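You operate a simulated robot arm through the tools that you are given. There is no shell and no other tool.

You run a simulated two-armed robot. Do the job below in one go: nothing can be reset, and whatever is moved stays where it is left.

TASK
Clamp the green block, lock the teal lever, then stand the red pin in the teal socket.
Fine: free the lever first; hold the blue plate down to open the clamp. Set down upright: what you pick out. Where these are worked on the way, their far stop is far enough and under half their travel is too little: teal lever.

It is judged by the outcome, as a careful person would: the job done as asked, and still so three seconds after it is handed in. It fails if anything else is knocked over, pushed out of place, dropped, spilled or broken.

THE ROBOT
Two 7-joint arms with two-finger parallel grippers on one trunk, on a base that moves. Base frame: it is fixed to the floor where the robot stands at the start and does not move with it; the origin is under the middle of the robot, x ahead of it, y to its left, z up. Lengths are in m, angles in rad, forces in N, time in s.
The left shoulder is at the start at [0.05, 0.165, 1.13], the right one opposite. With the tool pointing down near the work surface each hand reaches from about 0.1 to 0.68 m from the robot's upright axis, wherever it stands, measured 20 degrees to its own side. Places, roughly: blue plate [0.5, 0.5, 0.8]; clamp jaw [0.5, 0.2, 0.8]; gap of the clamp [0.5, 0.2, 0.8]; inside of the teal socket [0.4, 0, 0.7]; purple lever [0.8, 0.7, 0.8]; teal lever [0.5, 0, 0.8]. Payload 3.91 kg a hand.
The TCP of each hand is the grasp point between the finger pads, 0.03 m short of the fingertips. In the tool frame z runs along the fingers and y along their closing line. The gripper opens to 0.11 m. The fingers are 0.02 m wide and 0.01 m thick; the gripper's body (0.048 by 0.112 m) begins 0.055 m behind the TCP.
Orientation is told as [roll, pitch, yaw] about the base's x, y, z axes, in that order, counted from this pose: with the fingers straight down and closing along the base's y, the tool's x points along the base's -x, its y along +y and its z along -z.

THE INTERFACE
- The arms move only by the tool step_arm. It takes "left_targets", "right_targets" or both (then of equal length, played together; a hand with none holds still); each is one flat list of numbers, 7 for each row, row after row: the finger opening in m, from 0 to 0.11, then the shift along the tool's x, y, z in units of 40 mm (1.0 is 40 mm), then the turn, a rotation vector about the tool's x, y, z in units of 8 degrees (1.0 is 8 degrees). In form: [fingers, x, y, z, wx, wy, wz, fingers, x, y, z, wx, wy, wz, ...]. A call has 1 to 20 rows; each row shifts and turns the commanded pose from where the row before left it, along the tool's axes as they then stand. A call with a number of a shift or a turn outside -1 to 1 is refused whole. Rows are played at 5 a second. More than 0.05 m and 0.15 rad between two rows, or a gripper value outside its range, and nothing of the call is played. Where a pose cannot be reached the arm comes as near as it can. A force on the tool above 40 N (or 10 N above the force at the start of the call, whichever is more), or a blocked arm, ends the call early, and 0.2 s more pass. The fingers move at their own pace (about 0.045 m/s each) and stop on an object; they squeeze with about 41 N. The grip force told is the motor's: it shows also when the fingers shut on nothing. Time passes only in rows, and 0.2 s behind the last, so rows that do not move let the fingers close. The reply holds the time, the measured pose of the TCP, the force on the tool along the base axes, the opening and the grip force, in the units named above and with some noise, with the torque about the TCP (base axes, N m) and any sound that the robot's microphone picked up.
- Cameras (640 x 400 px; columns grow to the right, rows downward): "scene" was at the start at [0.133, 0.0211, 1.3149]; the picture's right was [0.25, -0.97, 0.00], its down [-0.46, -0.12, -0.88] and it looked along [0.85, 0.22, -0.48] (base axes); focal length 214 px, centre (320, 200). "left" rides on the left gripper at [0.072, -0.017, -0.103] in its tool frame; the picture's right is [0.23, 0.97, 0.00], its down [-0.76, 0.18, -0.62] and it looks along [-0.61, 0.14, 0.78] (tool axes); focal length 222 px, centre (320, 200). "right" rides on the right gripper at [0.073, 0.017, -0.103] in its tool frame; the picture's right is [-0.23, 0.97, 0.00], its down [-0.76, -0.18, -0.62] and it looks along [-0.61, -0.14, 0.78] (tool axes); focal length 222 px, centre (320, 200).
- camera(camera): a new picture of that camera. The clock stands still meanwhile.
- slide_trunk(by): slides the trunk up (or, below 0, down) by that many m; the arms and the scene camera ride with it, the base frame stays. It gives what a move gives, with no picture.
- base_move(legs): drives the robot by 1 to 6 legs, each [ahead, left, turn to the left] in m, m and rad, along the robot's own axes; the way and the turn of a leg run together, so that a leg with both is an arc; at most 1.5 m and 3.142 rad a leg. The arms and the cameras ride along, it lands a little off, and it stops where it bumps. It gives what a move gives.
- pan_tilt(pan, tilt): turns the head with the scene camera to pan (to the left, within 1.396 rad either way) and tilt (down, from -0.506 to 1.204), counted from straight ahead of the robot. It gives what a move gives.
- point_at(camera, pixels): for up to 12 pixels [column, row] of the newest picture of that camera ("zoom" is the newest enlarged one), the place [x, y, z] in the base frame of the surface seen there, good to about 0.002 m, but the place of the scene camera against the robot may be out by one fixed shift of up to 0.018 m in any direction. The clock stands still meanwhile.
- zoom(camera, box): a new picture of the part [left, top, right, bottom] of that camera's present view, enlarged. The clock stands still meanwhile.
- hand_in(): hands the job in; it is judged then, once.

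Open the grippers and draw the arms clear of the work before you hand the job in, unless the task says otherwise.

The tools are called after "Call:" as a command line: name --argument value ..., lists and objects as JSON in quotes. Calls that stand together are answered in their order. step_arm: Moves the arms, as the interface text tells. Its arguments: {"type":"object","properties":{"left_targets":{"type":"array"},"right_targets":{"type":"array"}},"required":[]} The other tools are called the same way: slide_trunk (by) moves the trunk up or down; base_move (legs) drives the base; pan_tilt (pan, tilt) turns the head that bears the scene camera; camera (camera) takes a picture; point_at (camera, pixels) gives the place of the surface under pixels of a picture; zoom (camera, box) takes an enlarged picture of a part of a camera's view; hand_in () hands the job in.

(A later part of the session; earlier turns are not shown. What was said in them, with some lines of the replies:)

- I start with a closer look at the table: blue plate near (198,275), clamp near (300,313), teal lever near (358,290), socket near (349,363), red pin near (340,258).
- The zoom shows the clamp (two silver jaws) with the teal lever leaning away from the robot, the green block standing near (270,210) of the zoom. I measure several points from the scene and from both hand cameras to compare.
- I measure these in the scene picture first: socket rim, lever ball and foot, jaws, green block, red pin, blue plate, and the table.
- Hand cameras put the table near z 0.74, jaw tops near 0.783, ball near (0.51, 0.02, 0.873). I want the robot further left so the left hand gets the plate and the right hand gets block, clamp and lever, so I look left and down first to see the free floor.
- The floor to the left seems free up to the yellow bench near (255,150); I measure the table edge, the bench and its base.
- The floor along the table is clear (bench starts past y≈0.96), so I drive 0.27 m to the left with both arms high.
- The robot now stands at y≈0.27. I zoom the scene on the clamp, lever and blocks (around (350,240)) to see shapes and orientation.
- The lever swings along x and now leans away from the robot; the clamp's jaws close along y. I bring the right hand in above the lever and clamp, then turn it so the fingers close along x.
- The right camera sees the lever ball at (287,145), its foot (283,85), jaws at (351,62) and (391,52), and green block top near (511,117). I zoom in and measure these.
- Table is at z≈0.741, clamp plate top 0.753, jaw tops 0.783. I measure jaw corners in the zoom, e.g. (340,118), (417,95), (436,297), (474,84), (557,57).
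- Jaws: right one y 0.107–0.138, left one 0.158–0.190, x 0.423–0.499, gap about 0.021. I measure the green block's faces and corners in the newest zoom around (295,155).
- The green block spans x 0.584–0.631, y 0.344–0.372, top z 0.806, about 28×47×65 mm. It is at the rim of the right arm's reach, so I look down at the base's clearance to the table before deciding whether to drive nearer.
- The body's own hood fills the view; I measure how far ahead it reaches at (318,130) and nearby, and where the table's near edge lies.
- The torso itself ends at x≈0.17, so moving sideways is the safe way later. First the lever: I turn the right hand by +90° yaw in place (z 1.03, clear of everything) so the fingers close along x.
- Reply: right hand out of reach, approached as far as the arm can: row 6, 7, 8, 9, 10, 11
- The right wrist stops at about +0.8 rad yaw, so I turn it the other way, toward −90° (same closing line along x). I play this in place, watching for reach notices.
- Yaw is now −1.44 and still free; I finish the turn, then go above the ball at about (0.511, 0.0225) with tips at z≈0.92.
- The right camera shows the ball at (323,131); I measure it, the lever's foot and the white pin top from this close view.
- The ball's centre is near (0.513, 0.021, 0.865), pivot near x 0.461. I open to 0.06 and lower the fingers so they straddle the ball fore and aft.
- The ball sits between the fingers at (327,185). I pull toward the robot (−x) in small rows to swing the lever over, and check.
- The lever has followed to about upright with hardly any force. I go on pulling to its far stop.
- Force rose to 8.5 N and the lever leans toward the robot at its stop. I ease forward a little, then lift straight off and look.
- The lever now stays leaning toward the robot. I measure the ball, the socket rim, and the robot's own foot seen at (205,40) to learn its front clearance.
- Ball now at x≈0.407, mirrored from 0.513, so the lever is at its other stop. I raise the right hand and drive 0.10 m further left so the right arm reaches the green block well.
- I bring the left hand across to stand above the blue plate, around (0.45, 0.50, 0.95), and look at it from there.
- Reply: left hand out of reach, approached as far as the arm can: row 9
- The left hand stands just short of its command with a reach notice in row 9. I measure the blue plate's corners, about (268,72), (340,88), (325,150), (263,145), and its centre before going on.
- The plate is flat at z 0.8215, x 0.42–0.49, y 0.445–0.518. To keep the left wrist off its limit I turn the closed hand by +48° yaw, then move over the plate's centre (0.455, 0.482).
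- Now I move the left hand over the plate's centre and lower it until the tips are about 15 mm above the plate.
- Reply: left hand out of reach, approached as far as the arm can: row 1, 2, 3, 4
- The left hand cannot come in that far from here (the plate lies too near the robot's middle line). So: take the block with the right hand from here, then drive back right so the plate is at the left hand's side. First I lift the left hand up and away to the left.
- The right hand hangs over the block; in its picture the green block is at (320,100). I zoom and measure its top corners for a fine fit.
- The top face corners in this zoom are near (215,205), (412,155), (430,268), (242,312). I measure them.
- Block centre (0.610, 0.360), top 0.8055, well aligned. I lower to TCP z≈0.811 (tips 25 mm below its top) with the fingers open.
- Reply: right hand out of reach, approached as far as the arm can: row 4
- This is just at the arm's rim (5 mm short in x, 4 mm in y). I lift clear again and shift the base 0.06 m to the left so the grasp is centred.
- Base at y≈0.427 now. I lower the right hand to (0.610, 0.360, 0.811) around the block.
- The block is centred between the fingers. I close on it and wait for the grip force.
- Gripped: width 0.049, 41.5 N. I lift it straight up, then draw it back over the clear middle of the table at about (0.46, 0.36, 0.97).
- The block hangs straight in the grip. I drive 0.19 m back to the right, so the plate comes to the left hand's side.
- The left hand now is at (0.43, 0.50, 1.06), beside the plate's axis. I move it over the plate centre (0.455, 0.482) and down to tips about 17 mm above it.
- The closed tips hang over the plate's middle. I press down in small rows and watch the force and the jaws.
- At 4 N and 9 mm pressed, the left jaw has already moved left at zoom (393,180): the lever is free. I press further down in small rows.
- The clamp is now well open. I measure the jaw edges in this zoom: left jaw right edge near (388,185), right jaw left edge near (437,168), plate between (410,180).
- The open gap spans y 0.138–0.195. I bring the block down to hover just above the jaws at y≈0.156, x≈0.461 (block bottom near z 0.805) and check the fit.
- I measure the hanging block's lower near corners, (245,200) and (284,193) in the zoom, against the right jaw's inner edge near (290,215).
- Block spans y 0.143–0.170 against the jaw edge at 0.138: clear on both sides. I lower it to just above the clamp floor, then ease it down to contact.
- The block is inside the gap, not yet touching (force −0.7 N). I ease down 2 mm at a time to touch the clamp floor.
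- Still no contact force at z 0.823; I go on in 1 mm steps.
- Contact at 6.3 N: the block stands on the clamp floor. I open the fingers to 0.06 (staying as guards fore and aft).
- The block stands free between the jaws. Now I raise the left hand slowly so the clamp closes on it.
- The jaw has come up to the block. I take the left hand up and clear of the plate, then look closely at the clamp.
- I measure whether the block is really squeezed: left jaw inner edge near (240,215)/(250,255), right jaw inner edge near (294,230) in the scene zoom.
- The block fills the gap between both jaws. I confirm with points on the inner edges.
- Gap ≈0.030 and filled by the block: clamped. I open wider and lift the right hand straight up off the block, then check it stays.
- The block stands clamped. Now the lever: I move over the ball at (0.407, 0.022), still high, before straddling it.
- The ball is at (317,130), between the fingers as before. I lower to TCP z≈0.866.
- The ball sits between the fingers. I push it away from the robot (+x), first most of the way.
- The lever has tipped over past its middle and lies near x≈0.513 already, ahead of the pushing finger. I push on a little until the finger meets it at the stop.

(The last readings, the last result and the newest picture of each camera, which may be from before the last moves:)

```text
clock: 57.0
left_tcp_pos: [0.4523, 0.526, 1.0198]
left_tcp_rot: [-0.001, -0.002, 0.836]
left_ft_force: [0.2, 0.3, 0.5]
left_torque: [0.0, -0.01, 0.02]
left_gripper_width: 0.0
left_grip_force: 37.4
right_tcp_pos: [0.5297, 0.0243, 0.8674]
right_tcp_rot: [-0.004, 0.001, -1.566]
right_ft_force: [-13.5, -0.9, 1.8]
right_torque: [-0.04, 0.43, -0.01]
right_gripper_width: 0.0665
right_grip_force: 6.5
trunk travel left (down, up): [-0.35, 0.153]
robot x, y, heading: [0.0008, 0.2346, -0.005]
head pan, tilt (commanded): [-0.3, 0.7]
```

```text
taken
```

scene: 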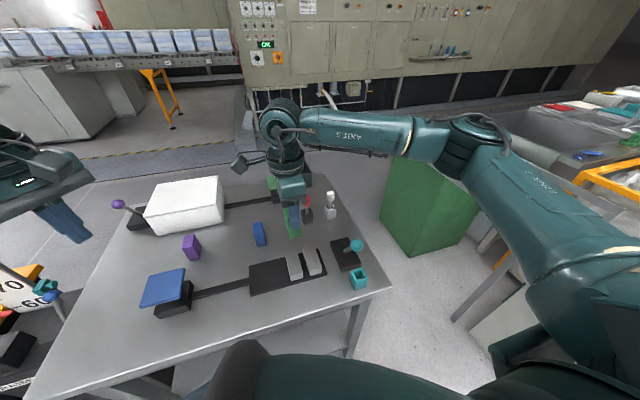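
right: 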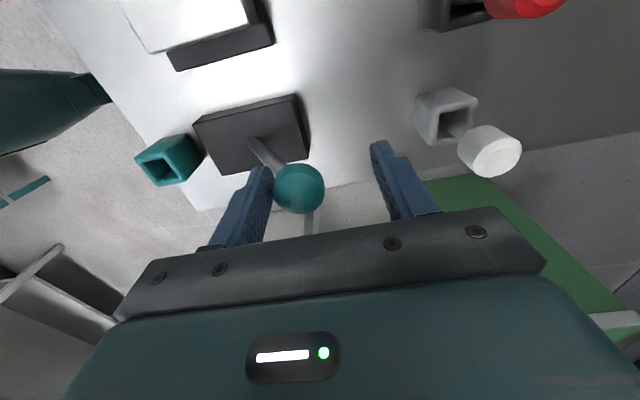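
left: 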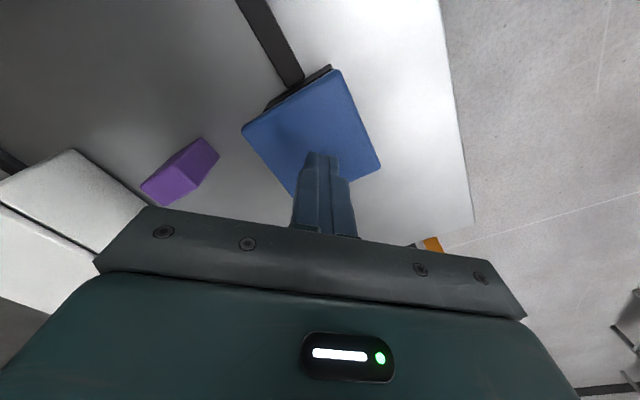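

At the stop with 13.5 N on the finger. I ease back, lift straight off, and check both lever and clamp.

Call:
step_arm --right_targets '[0.06, 0, -0.25, 0, 0, 0, 0, 0.07, 0, -0.1, 0, 0, 0, 0, 0.07, 0, 0, -0.5, 0, 0, 0, 0.07, 0, 0, -0.8, 0, 0, 0, 0.07, 0, 0, -0.9, 0, 0, 0, 0.07, 0, 0, -0.9, 0, 0, 0]'

Call:
camera --camera "right"

Call:
zoom --camera "scene" --box '[240, 190, 400, 310]'

```text
clock: 58.4
left_tcp_pos: [0.4542, 0.5271, 1.0195]
left_tcp_rot: [-0.002, -0.001, 0.837]
left_ft_force: [0.0, 0.2, 0.2]
left_torque: [-0.03, 0.02, 0.02]
left_gripper_width: 0.0
left_grip_force: 38.1
right_tcp_pos: [0.5185, 0.0265, 0.9956]
right_tcp_rot: [0.0, 0.002, -1.566]
right_ft_force: [-0.4, 0.0, 0.6]
right_torque: [0.01, 0.01, 0.02]
right_gripper_width: 0.0701
right_grip_force: 0.1
trunk travel left (down, up): [-0.35, 0.153]
robot x, y, heading: [-0.0002, 0.2312, -0.004]
head pan, tilt (commanded): [-0.3, 0.7]
```

```text
taken
```

right: 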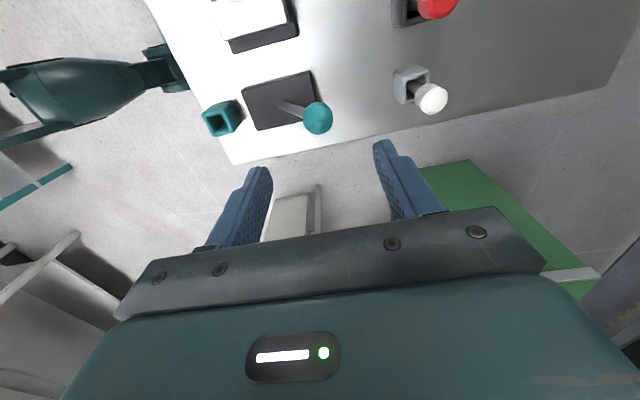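

```text
3.33 times, centred on (320, 250) of scene
```

zoom: 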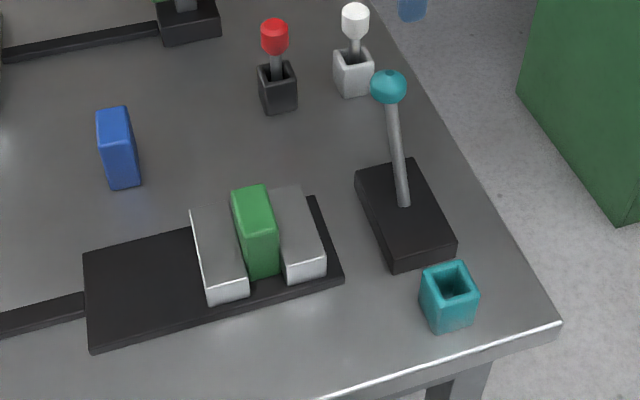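

The teal lever leans away again at its locked stop and the green block is still held. Next the red pin: I move the right hand up over it, near (0.63, 0.088), to look closely.

Call:
step_arm --right_targets '[0.07, 0.51, 0.9, 0, 0, 0, 0, 0.07, 0.51, 0.9, 0, 0, 0, 0, 0.07, 0.51, 0.9, 0, 0, 0, 0]'

Call:
camera --camera "right"

Call:
zoom --camera "scene" --box '[285, 180, 345, 230]'

```text
clock: 59.1
left_tcp_pos: [0.453, 0.5276, 1.0185]
left_tcp_rot: [-0.001, -0.001, 0.836]
left_ft_force: [0.1, -0.6, 0.6]
left_torque: [0.0, 0.02, 0.01]
left_gripper_width: 0.0002
left_grip_force: 37.7
right_tcp_pos: [0.628, 0.0878, 0.994]
right_tcp_rot: [-0.001, -0.001, -1.562]
right_ft_force: [-0.4, -0.1, -0.8]
right_torque: [0.01, 0.01, -0.01]
right_gripper_width: 0.0701
right_grip_force: 0.1
trunk travel left (down, up): [-0.35, 0.153]
robot x, y, heading: [-0.0002, 0.2329, -0.001]
head pan, tilt (commanded): [-0.3, 0.7]
```

```text
taken
```

right: 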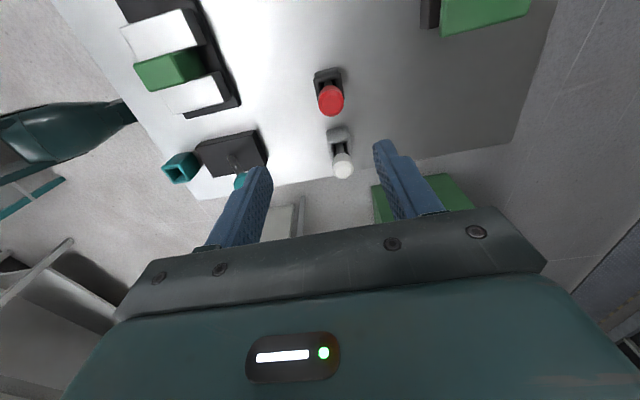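

```text
8.00 times, centred on (315, 205) of scene
```

zoom: 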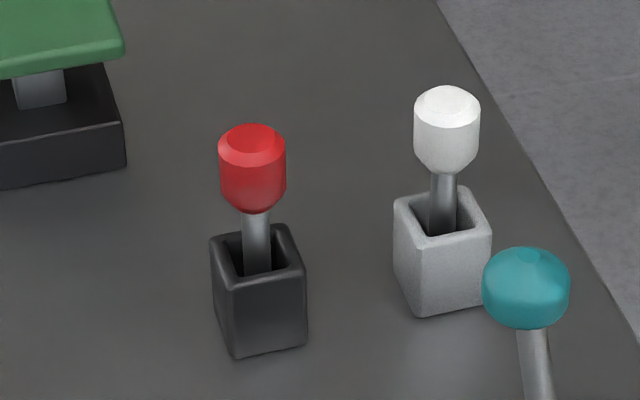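

The pin has a red head and a thin grey rod, standing in the black holder. I measure head, rod and holder rim in this zoom and in the right camera.

Call:
point_at --camera "zoom" --pixels '[[252, 138], [222, 165], [283, 165], [253, 185], [256, 225], [257, 260], [218, 242], [300, 270], [285, 232], [236, 280], [255, 345], [245, 273]]'

Call:
zoom --camera "right" --box '[290, 50, 370, 130]'

```text
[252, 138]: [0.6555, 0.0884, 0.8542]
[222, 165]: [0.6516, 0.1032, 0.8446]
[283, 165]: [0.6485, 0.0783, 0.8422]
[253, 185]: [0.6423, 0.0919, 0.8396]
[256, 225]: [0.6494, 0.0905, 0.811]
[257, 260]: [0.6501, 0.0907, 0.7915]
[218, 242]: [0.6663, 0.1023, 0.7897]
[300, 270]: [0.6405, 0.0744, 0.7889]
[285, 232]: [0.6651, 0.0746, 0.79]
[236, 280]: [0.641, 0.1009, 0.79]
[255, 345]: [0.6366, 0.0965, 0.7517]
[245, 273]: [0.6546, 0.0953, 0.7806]
```

```text
5.00 times, centred on (330, 90) of right
```

zoom: 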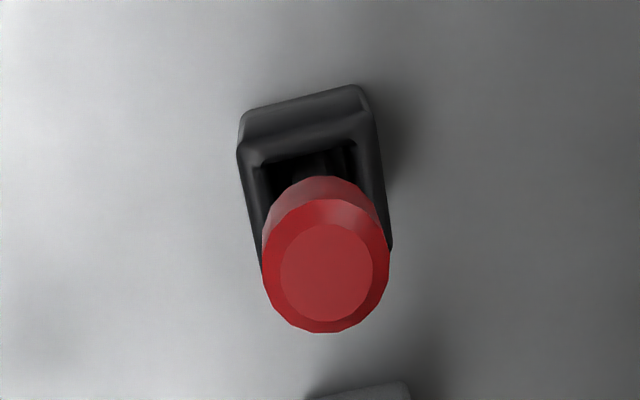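

I take the head's top and rim and the holder's rim from the right camera zoom.

Call:
point_at --camera "zoom" --pixels '[[326, 270], [285, 285], [368, 260], [330, 230], [320, 318], [270, 270], [382, 255], [255, 140], [360, 110], [365, 92], [245, 122], [258, 235]]'

```text
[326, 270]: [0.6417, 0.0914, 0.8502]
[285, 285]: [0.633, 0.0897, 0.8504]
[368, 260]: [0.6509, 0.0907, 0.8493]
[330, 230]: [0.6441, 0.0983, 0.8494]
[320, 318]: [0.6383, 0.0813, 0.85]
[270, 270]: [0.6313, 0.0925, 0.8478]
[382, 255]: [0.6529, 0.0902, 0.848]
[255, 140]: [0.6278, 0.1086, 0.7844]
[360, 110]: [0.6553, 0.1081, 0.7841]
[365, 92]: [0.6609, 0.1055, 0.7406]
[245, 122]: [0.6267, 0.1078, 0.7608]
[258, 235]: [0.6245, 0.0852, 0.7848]
```

The pin's head is at (0.642, 0.091), top 0.850, about 26 mm wide; the holder rim is at 0.7845. That is at the arm's rim, so I'd like to drive slightly ahead; I measure the robot's own feet seen at left of the right camera picture for clearance.

Call:
point_at --camera "right" --pixels '[[125, 108], [110, 110], [60, 120], [20, 140], [133, 118], [30, 180], [60, 182], [100, 150], [187, 195], [165, 160]]'

```text
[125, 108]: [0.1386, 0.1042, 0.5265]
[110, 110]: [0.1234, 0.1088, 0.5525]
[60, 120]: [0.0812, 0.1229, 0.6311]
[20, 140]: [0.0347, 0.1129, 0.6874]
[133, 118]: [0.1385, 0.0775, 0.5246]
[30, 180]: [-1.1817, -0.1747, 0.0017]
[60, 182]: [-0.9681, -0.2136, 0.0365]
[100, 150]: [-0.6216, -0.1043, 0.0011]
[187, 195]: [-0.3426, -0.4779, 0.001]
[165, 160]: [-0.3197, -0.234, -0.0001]
```

The robot's foremost parts are at x≈0.2 against the table edge at ≈0.335, so a small step ahead is safe. I drive 0.035 m ahead with the hands high.

Call:
base_move --legs '[[0.035, 0.0, 0.0]]'

Call:
zoom --camera "right" --box '[260, 30, 400, 200]'

```text
clock: 60.0
left_tcp_pos: [0.4895, 0.5258, 1.0181]
left_tcp_rot: [-0.001, -0.001, 0.837]
left_ft_force: [-0.3, 0.2, -0.8]
left_torque: [0.02, 0.01, -0.03]
left_gripper_width: 0.0
left_grip_force: 37.5
right_tcp_pos: [0.6632, 0.0851, 0.9937]
right_tcp_rot: [0.0, 0.004, -1.567]
right_ft_force: [0.0, -0.1, -1.4]
right_torque: [0.01, 0.01, 0.01]
right_gripper_width: 0.0698
right_grip_force: 0.0
trunk travel left (down, up): [-0.35, 0.153]
robot x, y, heading: [0.0332, 0.2371, -0.003]
head pan, tilt (commanded): [-0.3, 0.7]
```

```text
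2.35 times, centred on (330, 115) of right
```

zoom: 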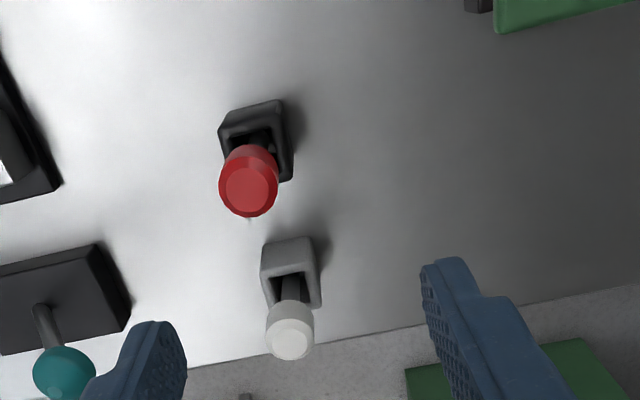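

The base is at x≈0.033. I re-measure the red head's top at (248,187) and the holder rim in this zoom.

Call:
point_at --camera "zoom" --pixels '[[248, 187], [228, 190], [268, 183], [250, 170], [246, 206], [290, 338], [226, 130], [285, 115]]'

```text
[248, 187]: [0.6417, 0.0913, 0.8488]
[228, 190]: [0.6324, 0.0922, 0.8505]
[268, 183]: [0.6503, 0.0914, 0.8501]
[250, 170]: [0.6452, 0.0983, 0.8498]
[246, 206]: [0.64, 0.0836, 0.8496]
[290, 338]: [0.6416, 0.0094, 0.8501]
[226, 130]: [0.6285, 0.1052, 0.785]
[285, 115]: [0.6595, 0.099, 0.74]
```

Head centre (0.6417, 0.091). I move over it and lower to tips just above the head, opening 0.06.

Call:
step_arm --right_targets '[0.06, 0.15, -0.54, 0.3, 0, 0, 0, 0.06, 0, 0, 0.9, 0, 0, 0, 0.06, 0, 0, 0.9, 0, 0, 0]'

Call:
camera --camera "right"

```text
clock: 60.8
left_tcp_pos: [0.4896, 0.526, 1.018]
left_tcp_rot: [-0.001, -0.002, 0.836]
left_ft_force: [-0.5, -0.2, -0.3]
left_torque: [0.02, 0.0, 0.02]
left_gripper_width: 0.0
left_grip_force: 37.9
right_tcp_pos: [0.6396, 0.0929, 0.9098]
right_tcp_rot: [-0.001, 0.001, -1.564]
right_ft_force: [-0.7, 0.5, -0.1]
right_torque: [-0.03, 0.02, -0.02]
right_gripper_width: 0.06
right_grip_force: 0.0
trunk travel left (down, up): [-0.35, 0.153]
robot x, y, heading: [0.0362, 0.2332, -0.002]
head pan, tilt (commanded): [-0.3, 0.7]
```

```text
taken
```

right: 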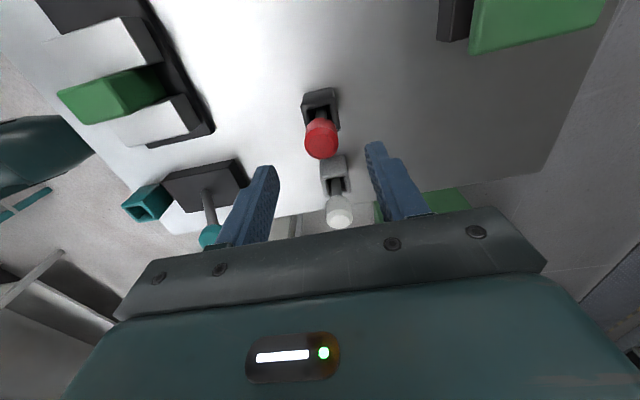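

Well placed over the head at (321,138). I lower to TCP z≈0.838 around the head.

Call:
step_arm --right_targets '[0.06, 0, 0.03, 0.6, 0, 0, 0, 0.06, 0, 0, 0.6, 0, 0, 0, 0.06, 0, 0, 0.58, 0, 0, 0]'

Call:
camera --camera "right"

Call:
zoom --camera "scene" --box '[280, 170, 360, 240]'

```text
clock: 61.6
left_tcp_pos: [0.4885, 0.5265, 1.0187]
left_tcp_rot: [-0.002, -0.002, 0.835]
left_ft_force: [-0.4, -0.3, 0.6]
left_torque: [0.01, 0.02, 0.02]
left_gripper_width: 0.0001
left_grip_force: 38.0
right_tcp_pos: [0.6416, 0.0925, 0.8372]
right_tcp_rot: [0.0, 0.002, -1.566]
right_ft_force: [-0.2, -0.6, 0.4]
right_torque: [0.04, 0.03, 0.0]
right_gripper_width: 0.0598
right_grip_force: 0.0
trunk travel left (down, up): [-0.35, 0.153]
robot x, y, heading: [0.0348, 0.2333, -0.004]
head pan, tilt (commanded): [-0.3, 0.7]
```

```text
taken
```

right: 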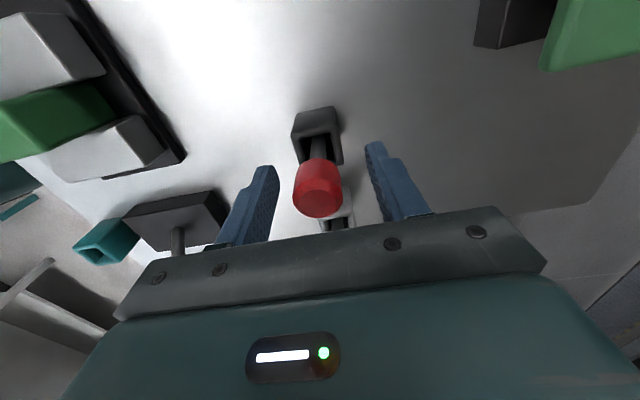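

```text
5.71 times, centred on (320, 205) of scene
```

zoom: 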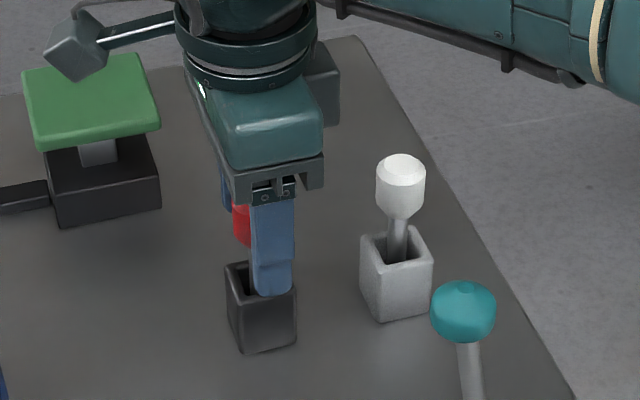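

The head lies centred between the fingers. I close on it.

Call:
step_arm --right_targets '[0.015, 0, 0, 0, 0, 0, 0, 0.015, 0, 0, 0, 0, 0, 0, 0.015, 0, 0, 0, 0, 0, 0, 0.015, 0, 0, 0, 0, 0, 0]'

Call:
camera --camera "right"

```text
clock: 62.6
left_tcp_pos: [0.4886, 0.5271, 1.0187]
left_tcp_rot: [-0.001, -0.002, 0.837]
left_ft_force: [0.2, 0.2, -0.1]
left_torque: [-0.01, 0.01, 0.03]
left_gripper_width: 0.0001
left_grip_force: 37.5
right_tcp_pos: [0.6427, 0.0919, 0.8369]
right_tcp_rot: [-0.001, 0.002, -1.565]
right_ft_force: [0.6, 0.5, -0.2]
right_torque: [0.0, 0.0, 0.01]
right_gripper_width: 0.0265
right_grip_force: 40.4
trunk travel left (down, up): [-0.35, 0.153]
robot x, y, heading: [0.0326, 0.2322, -0.0]
head pan, tilt (commanded): [-0.3, 0.7]
```

```text
taken
```

right: 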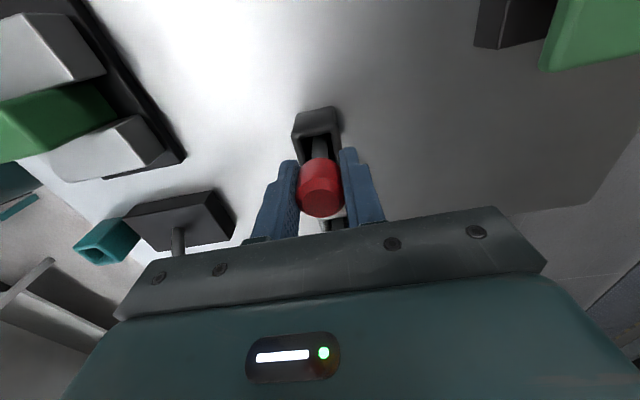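

Gripped at 0.0265, 40 N. I lift straight up out of the holder, slowly at first.

Call:
step_arm --right_targets '[0.015, 0, 0, -0.3, 0, 0, 0, 0.015, 0, 0, -0.4, 0, 0, 0, 0.015, 0, 0, -0.6, 0, 0, 0, 0.015, 0, 0, -0.8, 0, 0, 0, 0.015, 0, 0, -0.9, 0, 0, 0, 0.015, 0, 0, -0.9, 0, 0, 0]'

Call:
camera --camera "right"

Call:
zoom --camera "scene" --box '[270, 130, 390, 240]'

```text
clock: 64.0
left_tcp_pos: [0.4894, 0.5276, 1.0195]
left_tcp_rot: [-0.001, 0.0, 0.837]
left_ft_force: [-0.4, 0.2, -0.3]
left_torque: [-0.04, 0.0, 0.0]
left_gripper_width: 0.0
left_grip_force: 37.2
right_tcp_pos: [0.6425, 0.0921, 0.9937]
right_tcp_rot: [0.0, 0.003, -1.565]
right_ft_force: [0.3, -0.6, -1.1]
right_torque: [0.01, 0.0, 0.02]
right_gripper_width: 0.0268
right_grip_force: 40.9
trunk travel left (down, up): [-0.35, 0.153]
robot x, y, heading: [0.0316, 0.2353, -0.005]
head pan, tilt (commanded): [-0.3, 0.7]
```

```text
taken
```

right: 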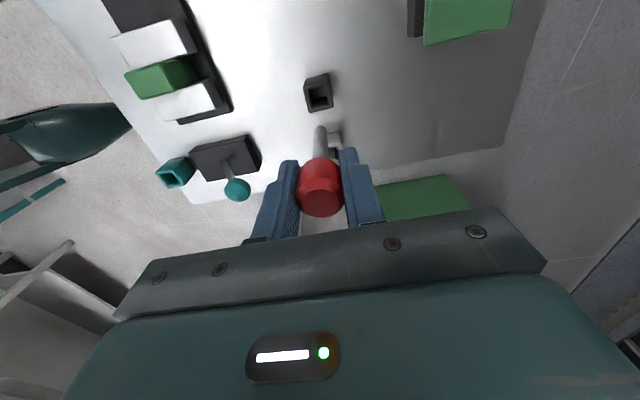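

```text
3.64 times, centred on (330, 185) of scene
```

zoom: 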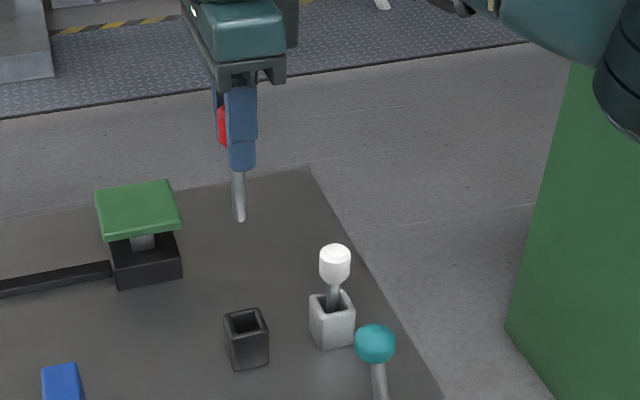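

The pin hangs out of the holder cleanly. I measure the rod's tip (scene zoom (239,218), right picture (320,130)) and rod to know its length and lean.

Call:
point_at --camera "zoom" --pixels '[[239, 217], [237, 200], [237, 180], [223, 125], [246, 335]]'

Call:
zoom --camera "right" --box '[280, 110, 360, 220]'

```text
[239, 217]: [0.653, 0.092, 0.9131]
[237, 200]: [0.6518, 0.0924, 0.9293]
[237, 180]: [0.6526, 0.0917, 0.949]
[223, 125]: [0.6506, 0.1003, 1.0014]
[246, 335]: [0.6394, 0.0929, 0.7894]
```

```text
3.64 times, centred on (320, 165) of right
```

zoom: 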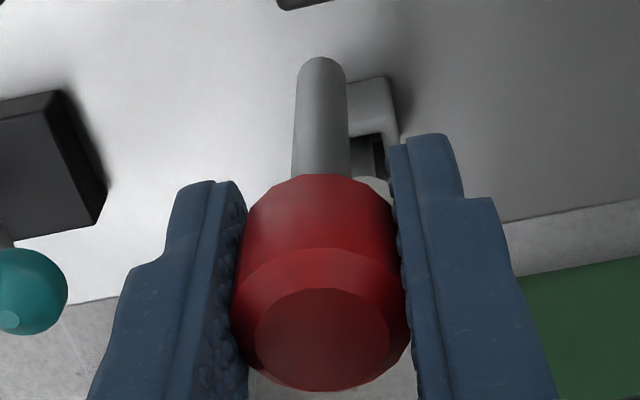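

I also take the rod's and head's place from the right hand's own camera.

Call:
point_at --camera "zoom" --pixels '[[321, 70], [321, 100], [321, 150], [298, 110], [346, 110], [320, 330], [270, 340], [375, 325], [318, 225], [320, 280]]'

```text
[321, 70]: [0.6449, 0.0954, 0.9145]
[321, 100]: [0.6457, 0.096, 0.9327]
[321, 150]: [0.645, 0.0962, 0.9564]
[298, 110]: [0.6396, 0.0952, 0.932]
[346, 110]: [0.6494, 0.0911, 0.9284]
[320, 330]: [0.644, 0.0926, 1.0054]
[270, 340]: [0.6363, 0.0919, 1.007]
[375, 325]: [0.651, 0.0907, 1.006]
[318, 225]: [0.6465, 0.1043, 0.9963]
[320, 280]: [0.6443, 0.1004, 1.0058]
```

Rod is about 10.5 mm thick, vertical, tip about 0.087 below the TCP. I carry the pin, tip above 0.90, across to above the teal socket near (0.374, 0.017).

Call:
step_arm --right_targets '[0.015, -0.23, -0.84, 0, 0, 0, 0, 0.015, -0.23, -0.84, 0, 0, 0, 0, 0.015, -0.23, -0.84, 0, 0, 0, 0, 0.015, -0.23, -0.84, 0, 0, 0, 0, 0.015, -0.23, -0.84, 0, 0, 0, 0, 0.015, -0.23, -0.84, 0, 0, 0, 0, 0.015, -0.23, -0.84, 0, 0, 0, 0, 0.015, -0.23, -0.84, 0, 0, 0, 0]'

Call:
camera --camera "right"

Call:
zoom --camera "scene" --box '[280, 190, 420, 310]'

```text
clock: 65.8
left_tcp_pos: [0.4886, 0.5269, 1.0201]
left_tcp_rot: [-0.001, -0.002, 0.836]
left_ft_force: [0.1, 0.8, 0.7]
left_torque: [0.0, 0.01, -0.05]
left_gripper_width: 0.0
left_grip_force: 37.3
right_tcp_pos: [0.371, 0.0176, 0.995]
right_tcp_rot: [0.001, 0.002, -1.566]
right_ft_force: [0.3, -0.3, -0.4]
right_torque: [0.04, 0.02, 0.02]
right_gripper_width: 0.0267
right_grip_force: 41.1
trunk travel left (down, up): [-0.35, 0.153]
robot x, y, heading: [0.0336, 0.2326, -0.003]
head pan, tilt (commanded): [-0.3, 0.7]
```

```text
taken
```

right: 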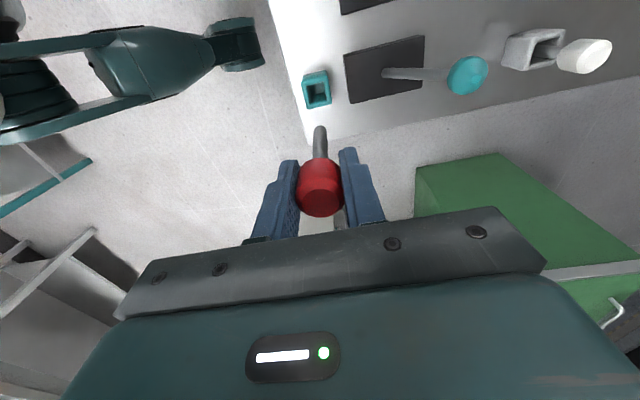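

```text
3.33 times, centred on (350, 250) of scene
```

zoom: 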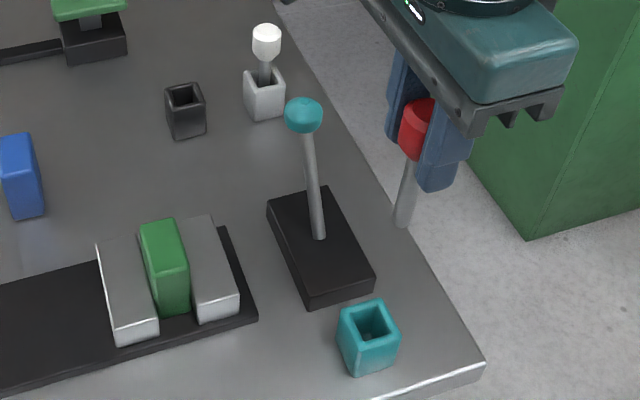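

I zoom the right camera on the socket (317,90) and rod tip (320,130) to measure both in the same picture.

Call:
zoom --camera "right" --box '[285, 60, 355, 160]'

```text
4.00 times, centred on (320, 110) of right
```

zoom: 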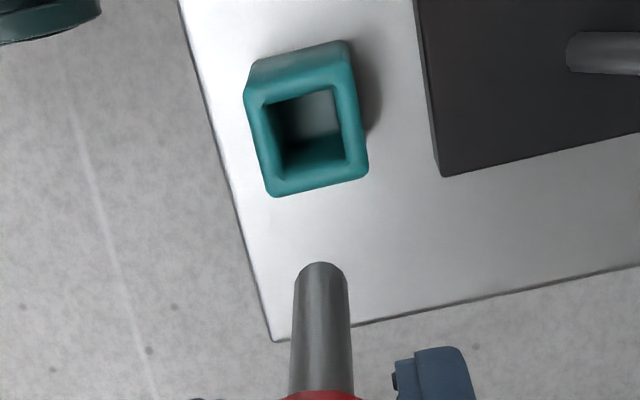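

I measure the socket's rim at the middles of its sides and corners, and the rod's tip.

Call:
point_at --camera "zoom" --pixels '[[258, 140], [352, 122], [300, 90], [318, 180], [253, 98], [347, 78], [363, 168], [276, 190], [308, 130], [320, 275], [296, 300], [346, 300]]'

```text
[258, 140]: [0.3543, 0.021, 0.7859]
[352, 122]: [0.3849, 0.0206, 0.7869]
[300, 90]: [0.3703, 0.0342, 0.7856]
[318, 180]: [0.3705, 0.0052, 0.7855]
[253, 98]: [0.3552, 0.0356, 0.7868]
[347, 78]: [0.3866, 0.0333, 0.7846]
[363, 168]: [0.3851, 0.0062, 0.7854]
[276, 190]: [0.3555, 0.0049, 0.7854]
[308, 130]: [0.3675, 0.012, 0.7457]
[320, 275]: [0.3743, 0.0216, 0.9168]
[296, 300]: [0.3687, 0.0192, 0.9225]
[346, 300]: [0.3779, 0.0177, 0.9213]
```

Socket centre (0.370, 0.020), rim z 0.7855, floor ≈0.746; rod centre now (0.3735, 0.0165). I correct by (−3.3, +3.5) mm and lower till the tip is ~25 mm above the rim.

Call:
step_arm --right_targets '[0.015, 0.088, -0.083, 0.7, 0, 0, 0, 0.015, 0, 0, 0.8, 0, 0, 0, 0.015, 0, 0, 0.8, 0, 0, 0]'

Call:
zoom --camera "right" --box '[270, 60, 370, 160]'

Call:
zoom --camera "scene" --box '[320, 220, 420, 310]'

```text
clock: 66.6
left_tcp_pos: [0.4889, 0.5256, 1.0188]
left_tcp_rot: [-0.002, -0.003, 0.836]
left_ft_force: [-1.0, 0.1, -0.2]
left_torque: [0.01, 0.04, -0.01]
left_gripper_width: 0.0
left_grip_force: 37.6
right_tcp_pos: [0.3691, 0.0209, 0.9033]
right_tcp_rot: [-0.001, 0.0, -1.565]
right_ft_force: [0.1, -0.3, -0.5]
right_torque: [-0.01, 0.02, -0.01]
right_gripper_width: 0.0265
right_grip_force: 41.2
trunk travel left (down, up): [-0.35, 0.153]
robot x, y, heading: [0.0343, 0.2313, -0.001]
head pan, tilt (commanded): [-0.3, 0.7]
```

```text
4.00 times, centred on (320, 110) of right
```

zoom: 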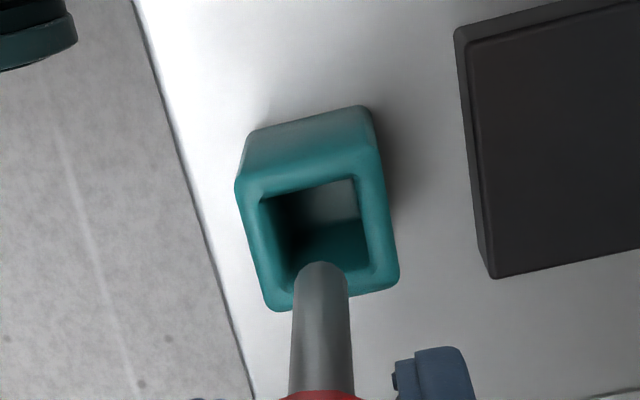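

```text
4.44 times, centred on (370, 265) of scene
```

zoom: 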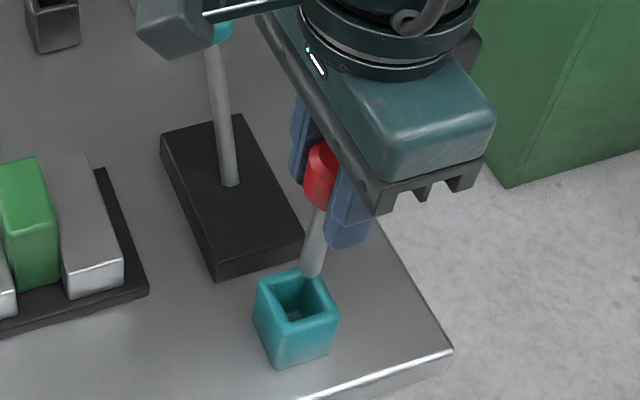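

I take the right zoom again to measure socket rim and rod tip at this height.

Call:
zoom --camera "right" --box '[270, 60, 370, 160]'

Call:
point_at --camera "zoom" --pixels '[[250, 235], [380, 225], [310, 180], [370, 280], [245, 182], [372, 168], [390, 272], [280, 295], [320, 272], [297, 300], [347, 300], [320, 330]]'

```text
4.00 times, centred on (320, 110) of right
```

zoom: 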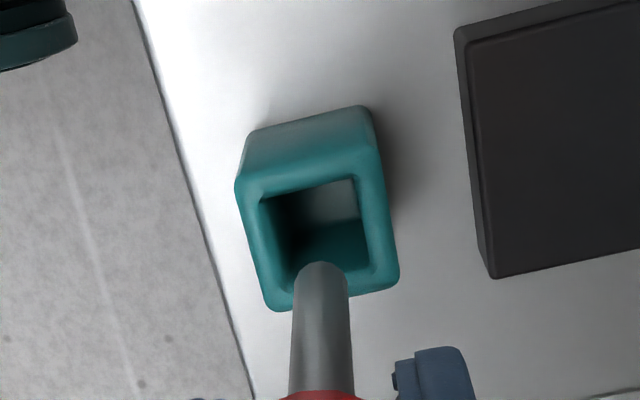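

```text
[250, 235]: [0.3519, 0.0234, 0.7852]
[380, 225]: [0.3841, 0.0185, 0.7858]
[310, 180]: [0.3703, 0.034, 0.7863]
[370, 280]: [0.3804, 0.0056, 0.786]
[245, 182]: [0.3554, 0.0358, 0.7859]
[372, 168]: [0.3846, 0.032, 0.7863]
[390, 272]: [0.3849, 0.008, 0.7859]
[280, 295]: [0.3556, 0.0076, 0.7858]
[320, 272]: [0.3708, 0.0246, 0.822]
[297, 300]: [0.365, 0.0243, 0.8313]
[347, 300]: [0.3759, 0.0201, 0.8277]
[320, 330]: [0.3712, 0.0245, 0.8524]
```

Rod (0.371, 0.0196) and socket centre (0.369, 0.020) agree within 2 mm. I lower into the socket in small rows.

Call:
step_arm --right_targets '[0.015, 0, -0.03, 0.35, 0, 0, 0, 0.015, 0, 0, 0.35, 0, 0, 0, 0.015, 0, 0, 0.35, 0, 0, 0, 0.015, 0, 0, 0.25, 0, 0, 0]'

Call:
zoom --camera "scene" --box '[320, 220, 420, 310]'

Call:
zoom --camera "right" --box '[270, 80, 370, 200]'

```text
clock: 67.6
left_tcp_pos: [0.4892, 0.5262, 1.019]
left_tcp_rot: [-0.003, 0.0, 0.836]
left_ft_force: [0.2, 0.5, -0.7]
left_torque: [0.01, 0.02, 0.0]
left_gripper_width: 0.0
left_grip_force: 37.9
right_tcp_pos: [0.3678, 0.0212, 0.8506]
right_tcp_rot: [0.001, 0.004, -1.565]
right_ft_force: [-0.6, -0.7, -1.1]
right_torque: [0.0, 0.0, -0.01]
right_gripper_width: 0.0268
right_grip_force: 40.7
trunk travel left (down, up): [-0.35, 0.153]
robot x, y, heading: [0.0363, 0.2343, -0.001]
head pan, tilt (commanded): [-0.3, 0.7]
```

```text
4.44 times, centred on (370, 265) of scene
```

zoom: 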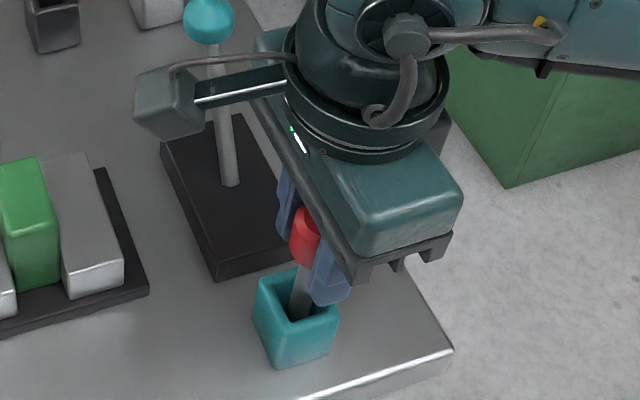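

```text
3.33 times, centred on (320, 140) of right
```

zoom: 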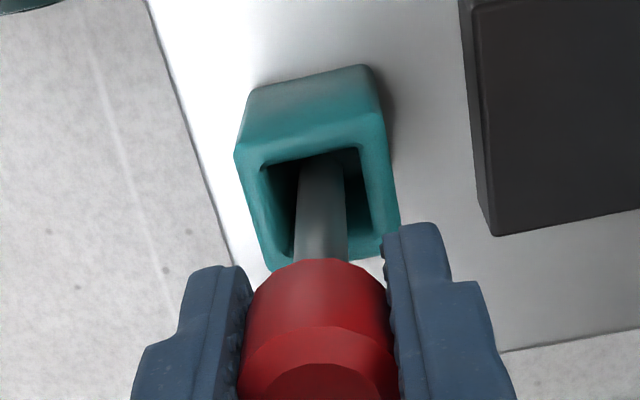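

The rod is inside the socket without touching. I go on down in small steps to the floor.

Call:
step_arm --right_targets '[0.015, 0, 0, 0.1, 0, 0, 0, 0.015, 0, 0, 0.1, 0, 0, 0, 0.015, 0, 0, 0.1, 0, 0, 0]'

```text
clock: 68.4
left_tcp_pos: [0.4891, 0.527, 1.0182]
left_tcp_rot: [-0.002, -0.001, 0.836]
left_ft_force: [0.3, 0.5, 0.5]
left_torque: [-0.04, 0.01, 0.04]
left_gripper_width: 0.0002
left_grip_force: 37.2
right_tcp_pos: [0.3687, 0.0207, 0.8382]
right_tcp_rot: [0.001, 0.003, -1.566]
right_ft_force: [-0.1, 0.2, 0.0]
right_torque: [0.03, -0.03, 0.0]
right_gripper_width: 0.0266
right_grip_force: 41.1
trunk travel left (down, up): [-0.35, 0.153]
robot x, y, heading: [0.0337, 0.2345, -0.001]
head pan, tilt (commanded): [-0.3, 0.7]
```

No contact yet at 0.838; I continue with 1.2 mm steps.

Call:
step_arm --right_targets '[0.015, 0, 0, 0.03, 0, 0, 0, 0.015, 0, 0, 0.03, 0, 0, 0]'

```text
clock: 69.0
left_tcp_pos: [0.4881, 0.5268, 1.019]
left_tcp_rot: [-0.003, -0.002, 0.835]
left_ft_force: [0.3, -0.7, -0.3]
left_torque: [-0.02, -0.01, 0.0]
left_gripper_width: 0.0002
left_grip_force: 38.0
right_tcp_pos: [0.3683, 0.0221, 0.8367]
right_tcp_rot: [0.002, 0.0, -1.566]
right_ft_force: [-1.8, -1.2, 8.5]
right_torque: [-0.15, 0.21, -0.01]
right_gripper_width: 0.0268
right_grip_force: 40.7
trunk travel left (down, up): [-0.35, 0.153]
robot x, y, heading: [0.0423, 0.2334, 0.001]
head pan, tilt (commanded): [-0.3, 0.7]
```

Contact at 8.5 N, z 0.837, the same height as in its holder, so it stands on the floor. I relieve the press a touch and open the fingers slowly.

Call:
step_arm --right_targets '[0.015, 0, 0, -0.02, 0, 0, 0, 0.024, 0, 0, 0, 0, 0, 0, 0.028, 0, 0, 0, 0, 0, 0, 0.032, 0, 0, 0, 0, 0, 0, 0.04, 0, 0, 0, 0, 0, 0, 0.05, 0, 0, 0, 0, 0, 0]'

Call:
zoom --camera "right" --box '[250, 80, 390, 220]'

Call:
zoom --camera "scene" --box '[320, 220, 420, 310]'

```text
clock: 70.4
left_tcp_pos: [0.4881, 0.5272, 1.0186]
left_tcp_rot: [-0.002, -0.003, 0.837]
left_ft_force: [-0.2, 0.8, 0.2]
left_torque: [0.02, 0.02, 0.02]
left_gripper_width: 0.0
left_grip_force: 37.6
right_tcp_pos: [0.369, 0.0215, 0.8358]
right_tcp_rot: [0.001, 0.002, -1.567]
right_ft_force: [-0.6, -0.8, -1.0]
right_torque: [0.0, 0.0, 0.02]
right_gripper_width: 0.0502
right_grip_force: 0.0
trunk travel left (down, up): [-0.35, 0.153]
robot x, y, heading: [0.0348, 0.2306, -0.001]
head pan, tilt (commanded): [-0.3, 0.7]
```

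```text
2.86 times, centred on (320, 150) of right
```

zoom: 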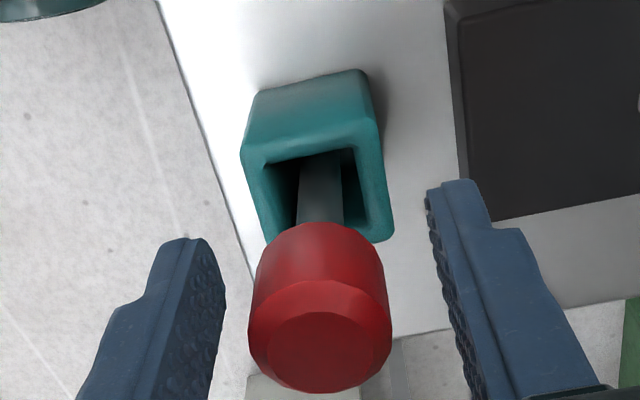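

```text
4.44 times, centred on (370, 265) of scene
```

zoom: 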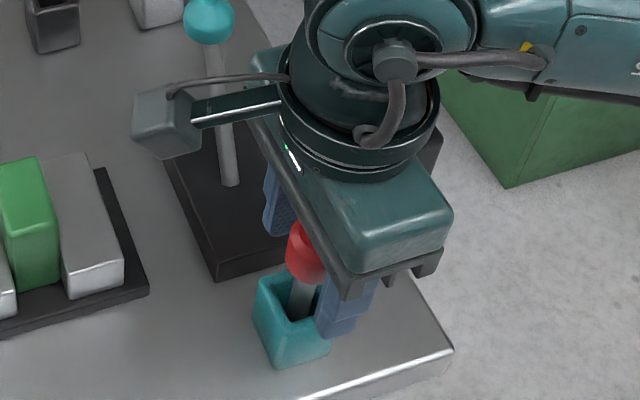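

The pin stands upright on its own in the socket. I open a little more and lift the hand straight up.

Call:
step_arm --right_targets '[0.06, 0, 0, 0, 0, 0, 0, 0.06, 0, 0, -0.4, 0, 0, 0, 0.06, 0, 0, -0.6, 0, 0, 0, 0.06, 0, 0, -0.8, 0, 0, 0, 0.06, 0, 0, -0.9, 0, 0, 0, 0.06, 0, 0, -0.9, 0, 0, 0, 0.06, 0, 0, -0.9, 0, 0, 0]'

Call:
camera --camera "right"

Call:
camera --camera "scene"

```text
clock: 72.0
left_tcp_pos: [0.4877, 0.5267, 1.0189]
left_tcp_rot: [-0.001, -0.001, 0.836]
left_ft_force: [-0.4, 0.5, 0.7]
left_torque: [0.01, -0.03, 0.02]
left_gripper_width: 0.0
left_grip_force: 37.2
right_tcp_pos: [0.3677, 0.022, 1.0175]
right_tcp_rot: [0.0, 0.001, -1.564]
right_ft_force: [0.2, 0.1, 1.0]
right_torque: [0.0, -0.04, 0.0]
right_gripper_width: 0.06
right_grip_force: 0.1
trunk travel left (down, up): [-0.35, 0.153]
robot x, y, heading: [0.0343, 0.2339, -0.001]
head pan, tilt (commanded): [-0.3, 0.7]
```

```text
taken
```

right: 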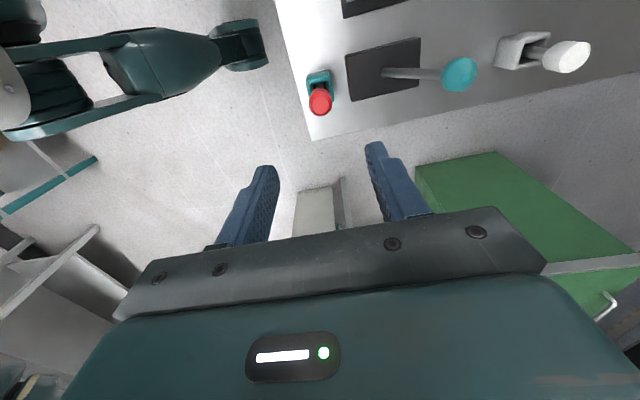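

```text
taken
```

scene: 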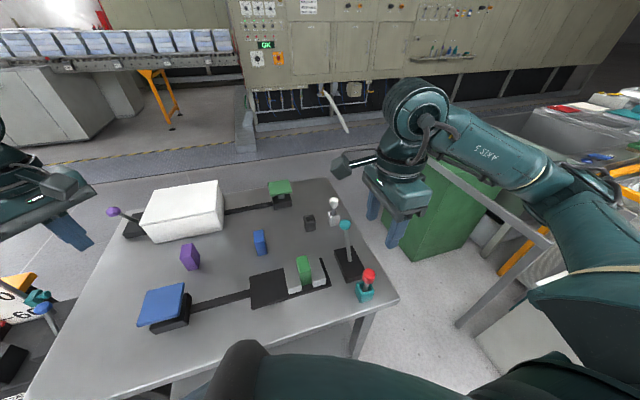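

Block clamped, lever locked, pin upright in the teal socket. I draw both arms up and aside and open both grippers.

Call:
step_arm --left_targets '[0.11, 0, 0, -0.9, 0, 0, 0, 0.11, -0.4, 0.4, -0.9, 0, 0, 0, 0.11, -0.5, 0.45, -0.8, 0, 0, 0, 0.11, -0.5, 0.45, -0.5, 0, 0, 0, 0.11, -0.5, 0.45, 0, 0, 0, 0, 0.11, 0, 0, 0, 0, 0, 0]' --right_targets '[0.11, 0, 0, -0.9, 0, 0, 0, 0.11, 0, 0, -0.9, 0, 0, 0, 0.11, -0.8, 0, -0.6, 0, 0, 0, 0.11, -0.9, 0, -0.3, 0, 0, 0, 0.11, -0.9, 0, 0, 0, 0, 0, 0.11, 0, 0, 0, 0, 0, 0]'

Call:
pan_tilt --pan -0.2 --tilt 0.8

Call:
camera --camera "scene"

Call:
zoom --camera "scene" --box '[260, 150, 420, 270]'

```text
clock: 73.4
left_tcp_pos: [0.4867, 0.631, 1.1415]
left_tcp_rot: [-0.002, -0.003, 0.835]
left_ft_force: [-0.3, 0.6, 0.0]
left_torque: [0.02, 0.0, 0.0]
left_gripper_width: 0.1103
left_grip_force: 0.1
right_tcp_pos: [0.3703, -0.0847, 1.1243]
right_tcp_rot: [0.0, 0.003, -1.566]
right_ft_force: [0.5, -0.3, 0.0]
right_torque: [0.02, 0.03, -0.02]
right_gripper_width: 0.11
right_grip_force: 0.0
trunk travel left (down, up): [-0.35, 0.153]
robot x, y, heading: [0.0373, 0.2348, 0.0]
head pan, tilt (commanded): [-0.3, 0.7]
```

```text
clock: 74.1
left_tcp_pos: [0.4866, 0.6293, 1.1412]
left_tcp_rot: [-0.002, -0.003, 0.835]
left_ft_force: [-0.1, 0.2, 0.1]
left_torque: [-0.01, 0.0, 0.0]
left_gripper_width: 0.1098
left_grip_force: 0.1
right_tcp_pos: [0.3691, -0.0841, 1.1258]
right_tcp_rot: [0.0, 0.003, -1.566]
right_ft_force: [-0.3, -1.5, 0.2]
right_torque: [-0.03, -0.01, 0.01]
right_gripper_width: 0.1098
right_grip_force: 0.0
trunk travel left (down, up): [-0.35, 0.153]
robot x, y, heading: [0.0381, 0.2334, -0.005]
head pan, tilt (commanded): [-0.201, 0.799]
```

```text
taken
```

scene: 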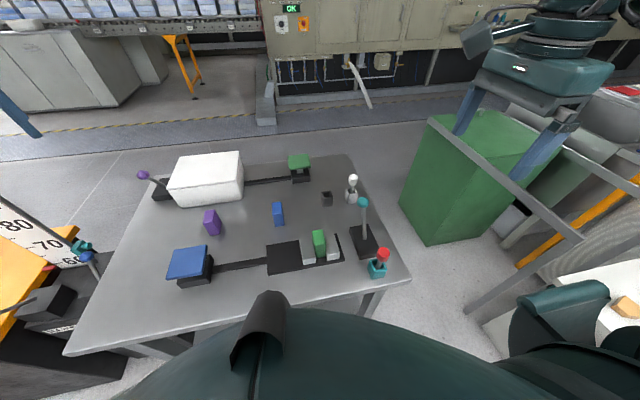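

```text
3.33 times, centred on (340, 210) of scene
```

zoom: 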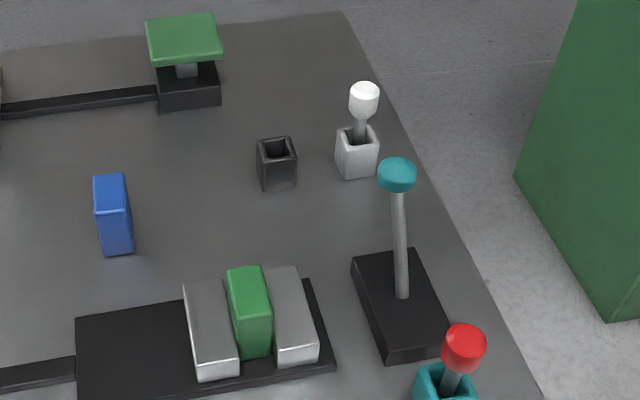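

The final view shows the block held, the lever leaning away as at the start and the pin upright. I check the ball's and pin's places once more before handing in.

Call:
point_at --camera "scene" --pixels '[[363, 201], [383, 252], [318, 234], [279, 203], [212, 218], [353, 180], [187, 262]]'

Call:
zoom --camera "scene" --box '[330, 230, 430, 300]'

```text
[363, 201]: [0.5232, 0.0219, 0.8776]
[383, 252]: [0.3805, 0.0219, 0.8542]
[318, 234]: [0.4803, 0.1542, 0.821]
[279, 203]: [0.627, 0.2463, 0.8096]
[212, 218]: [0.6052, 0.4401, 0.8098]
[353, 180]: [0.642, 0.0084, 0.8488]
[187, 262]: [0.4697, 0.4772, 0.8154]
```

```text
5.71 times, centred on (380, 265) of scene
```

zoom: 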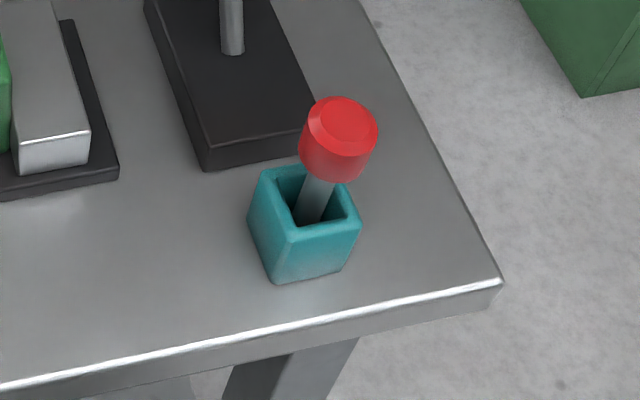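

Pin upright in the socket at (0.38, 0.022) with its top where it stood before. The ball is back at its first place, the block is clamped, and the arms are clear and open, so I hand in.

Call:
hand_in

```text
The job is handed in.
```

I clamped the green block, locked the teal lever and stood the red pin in the teal socket. I then handed the job in; no verdict came back.

- **Teal lever:** I pulled it to its near stop to free it and pushed it back to its far stop after clamping. Its ball is back where it started.
- **Green block:** The left hand held the blue plate down to open the clamp while the right hand set the block in the gap. With the plate released, the jaws closed on the block and it stands upright.
- **Red pin:** It stands upright in the socket, resting on the socket's floor. It sits at the same height as in its old holder.

In the last picture, nothing else looked knocked over or moved. Both grippers were open and the arms were drawn clear before I handed in.
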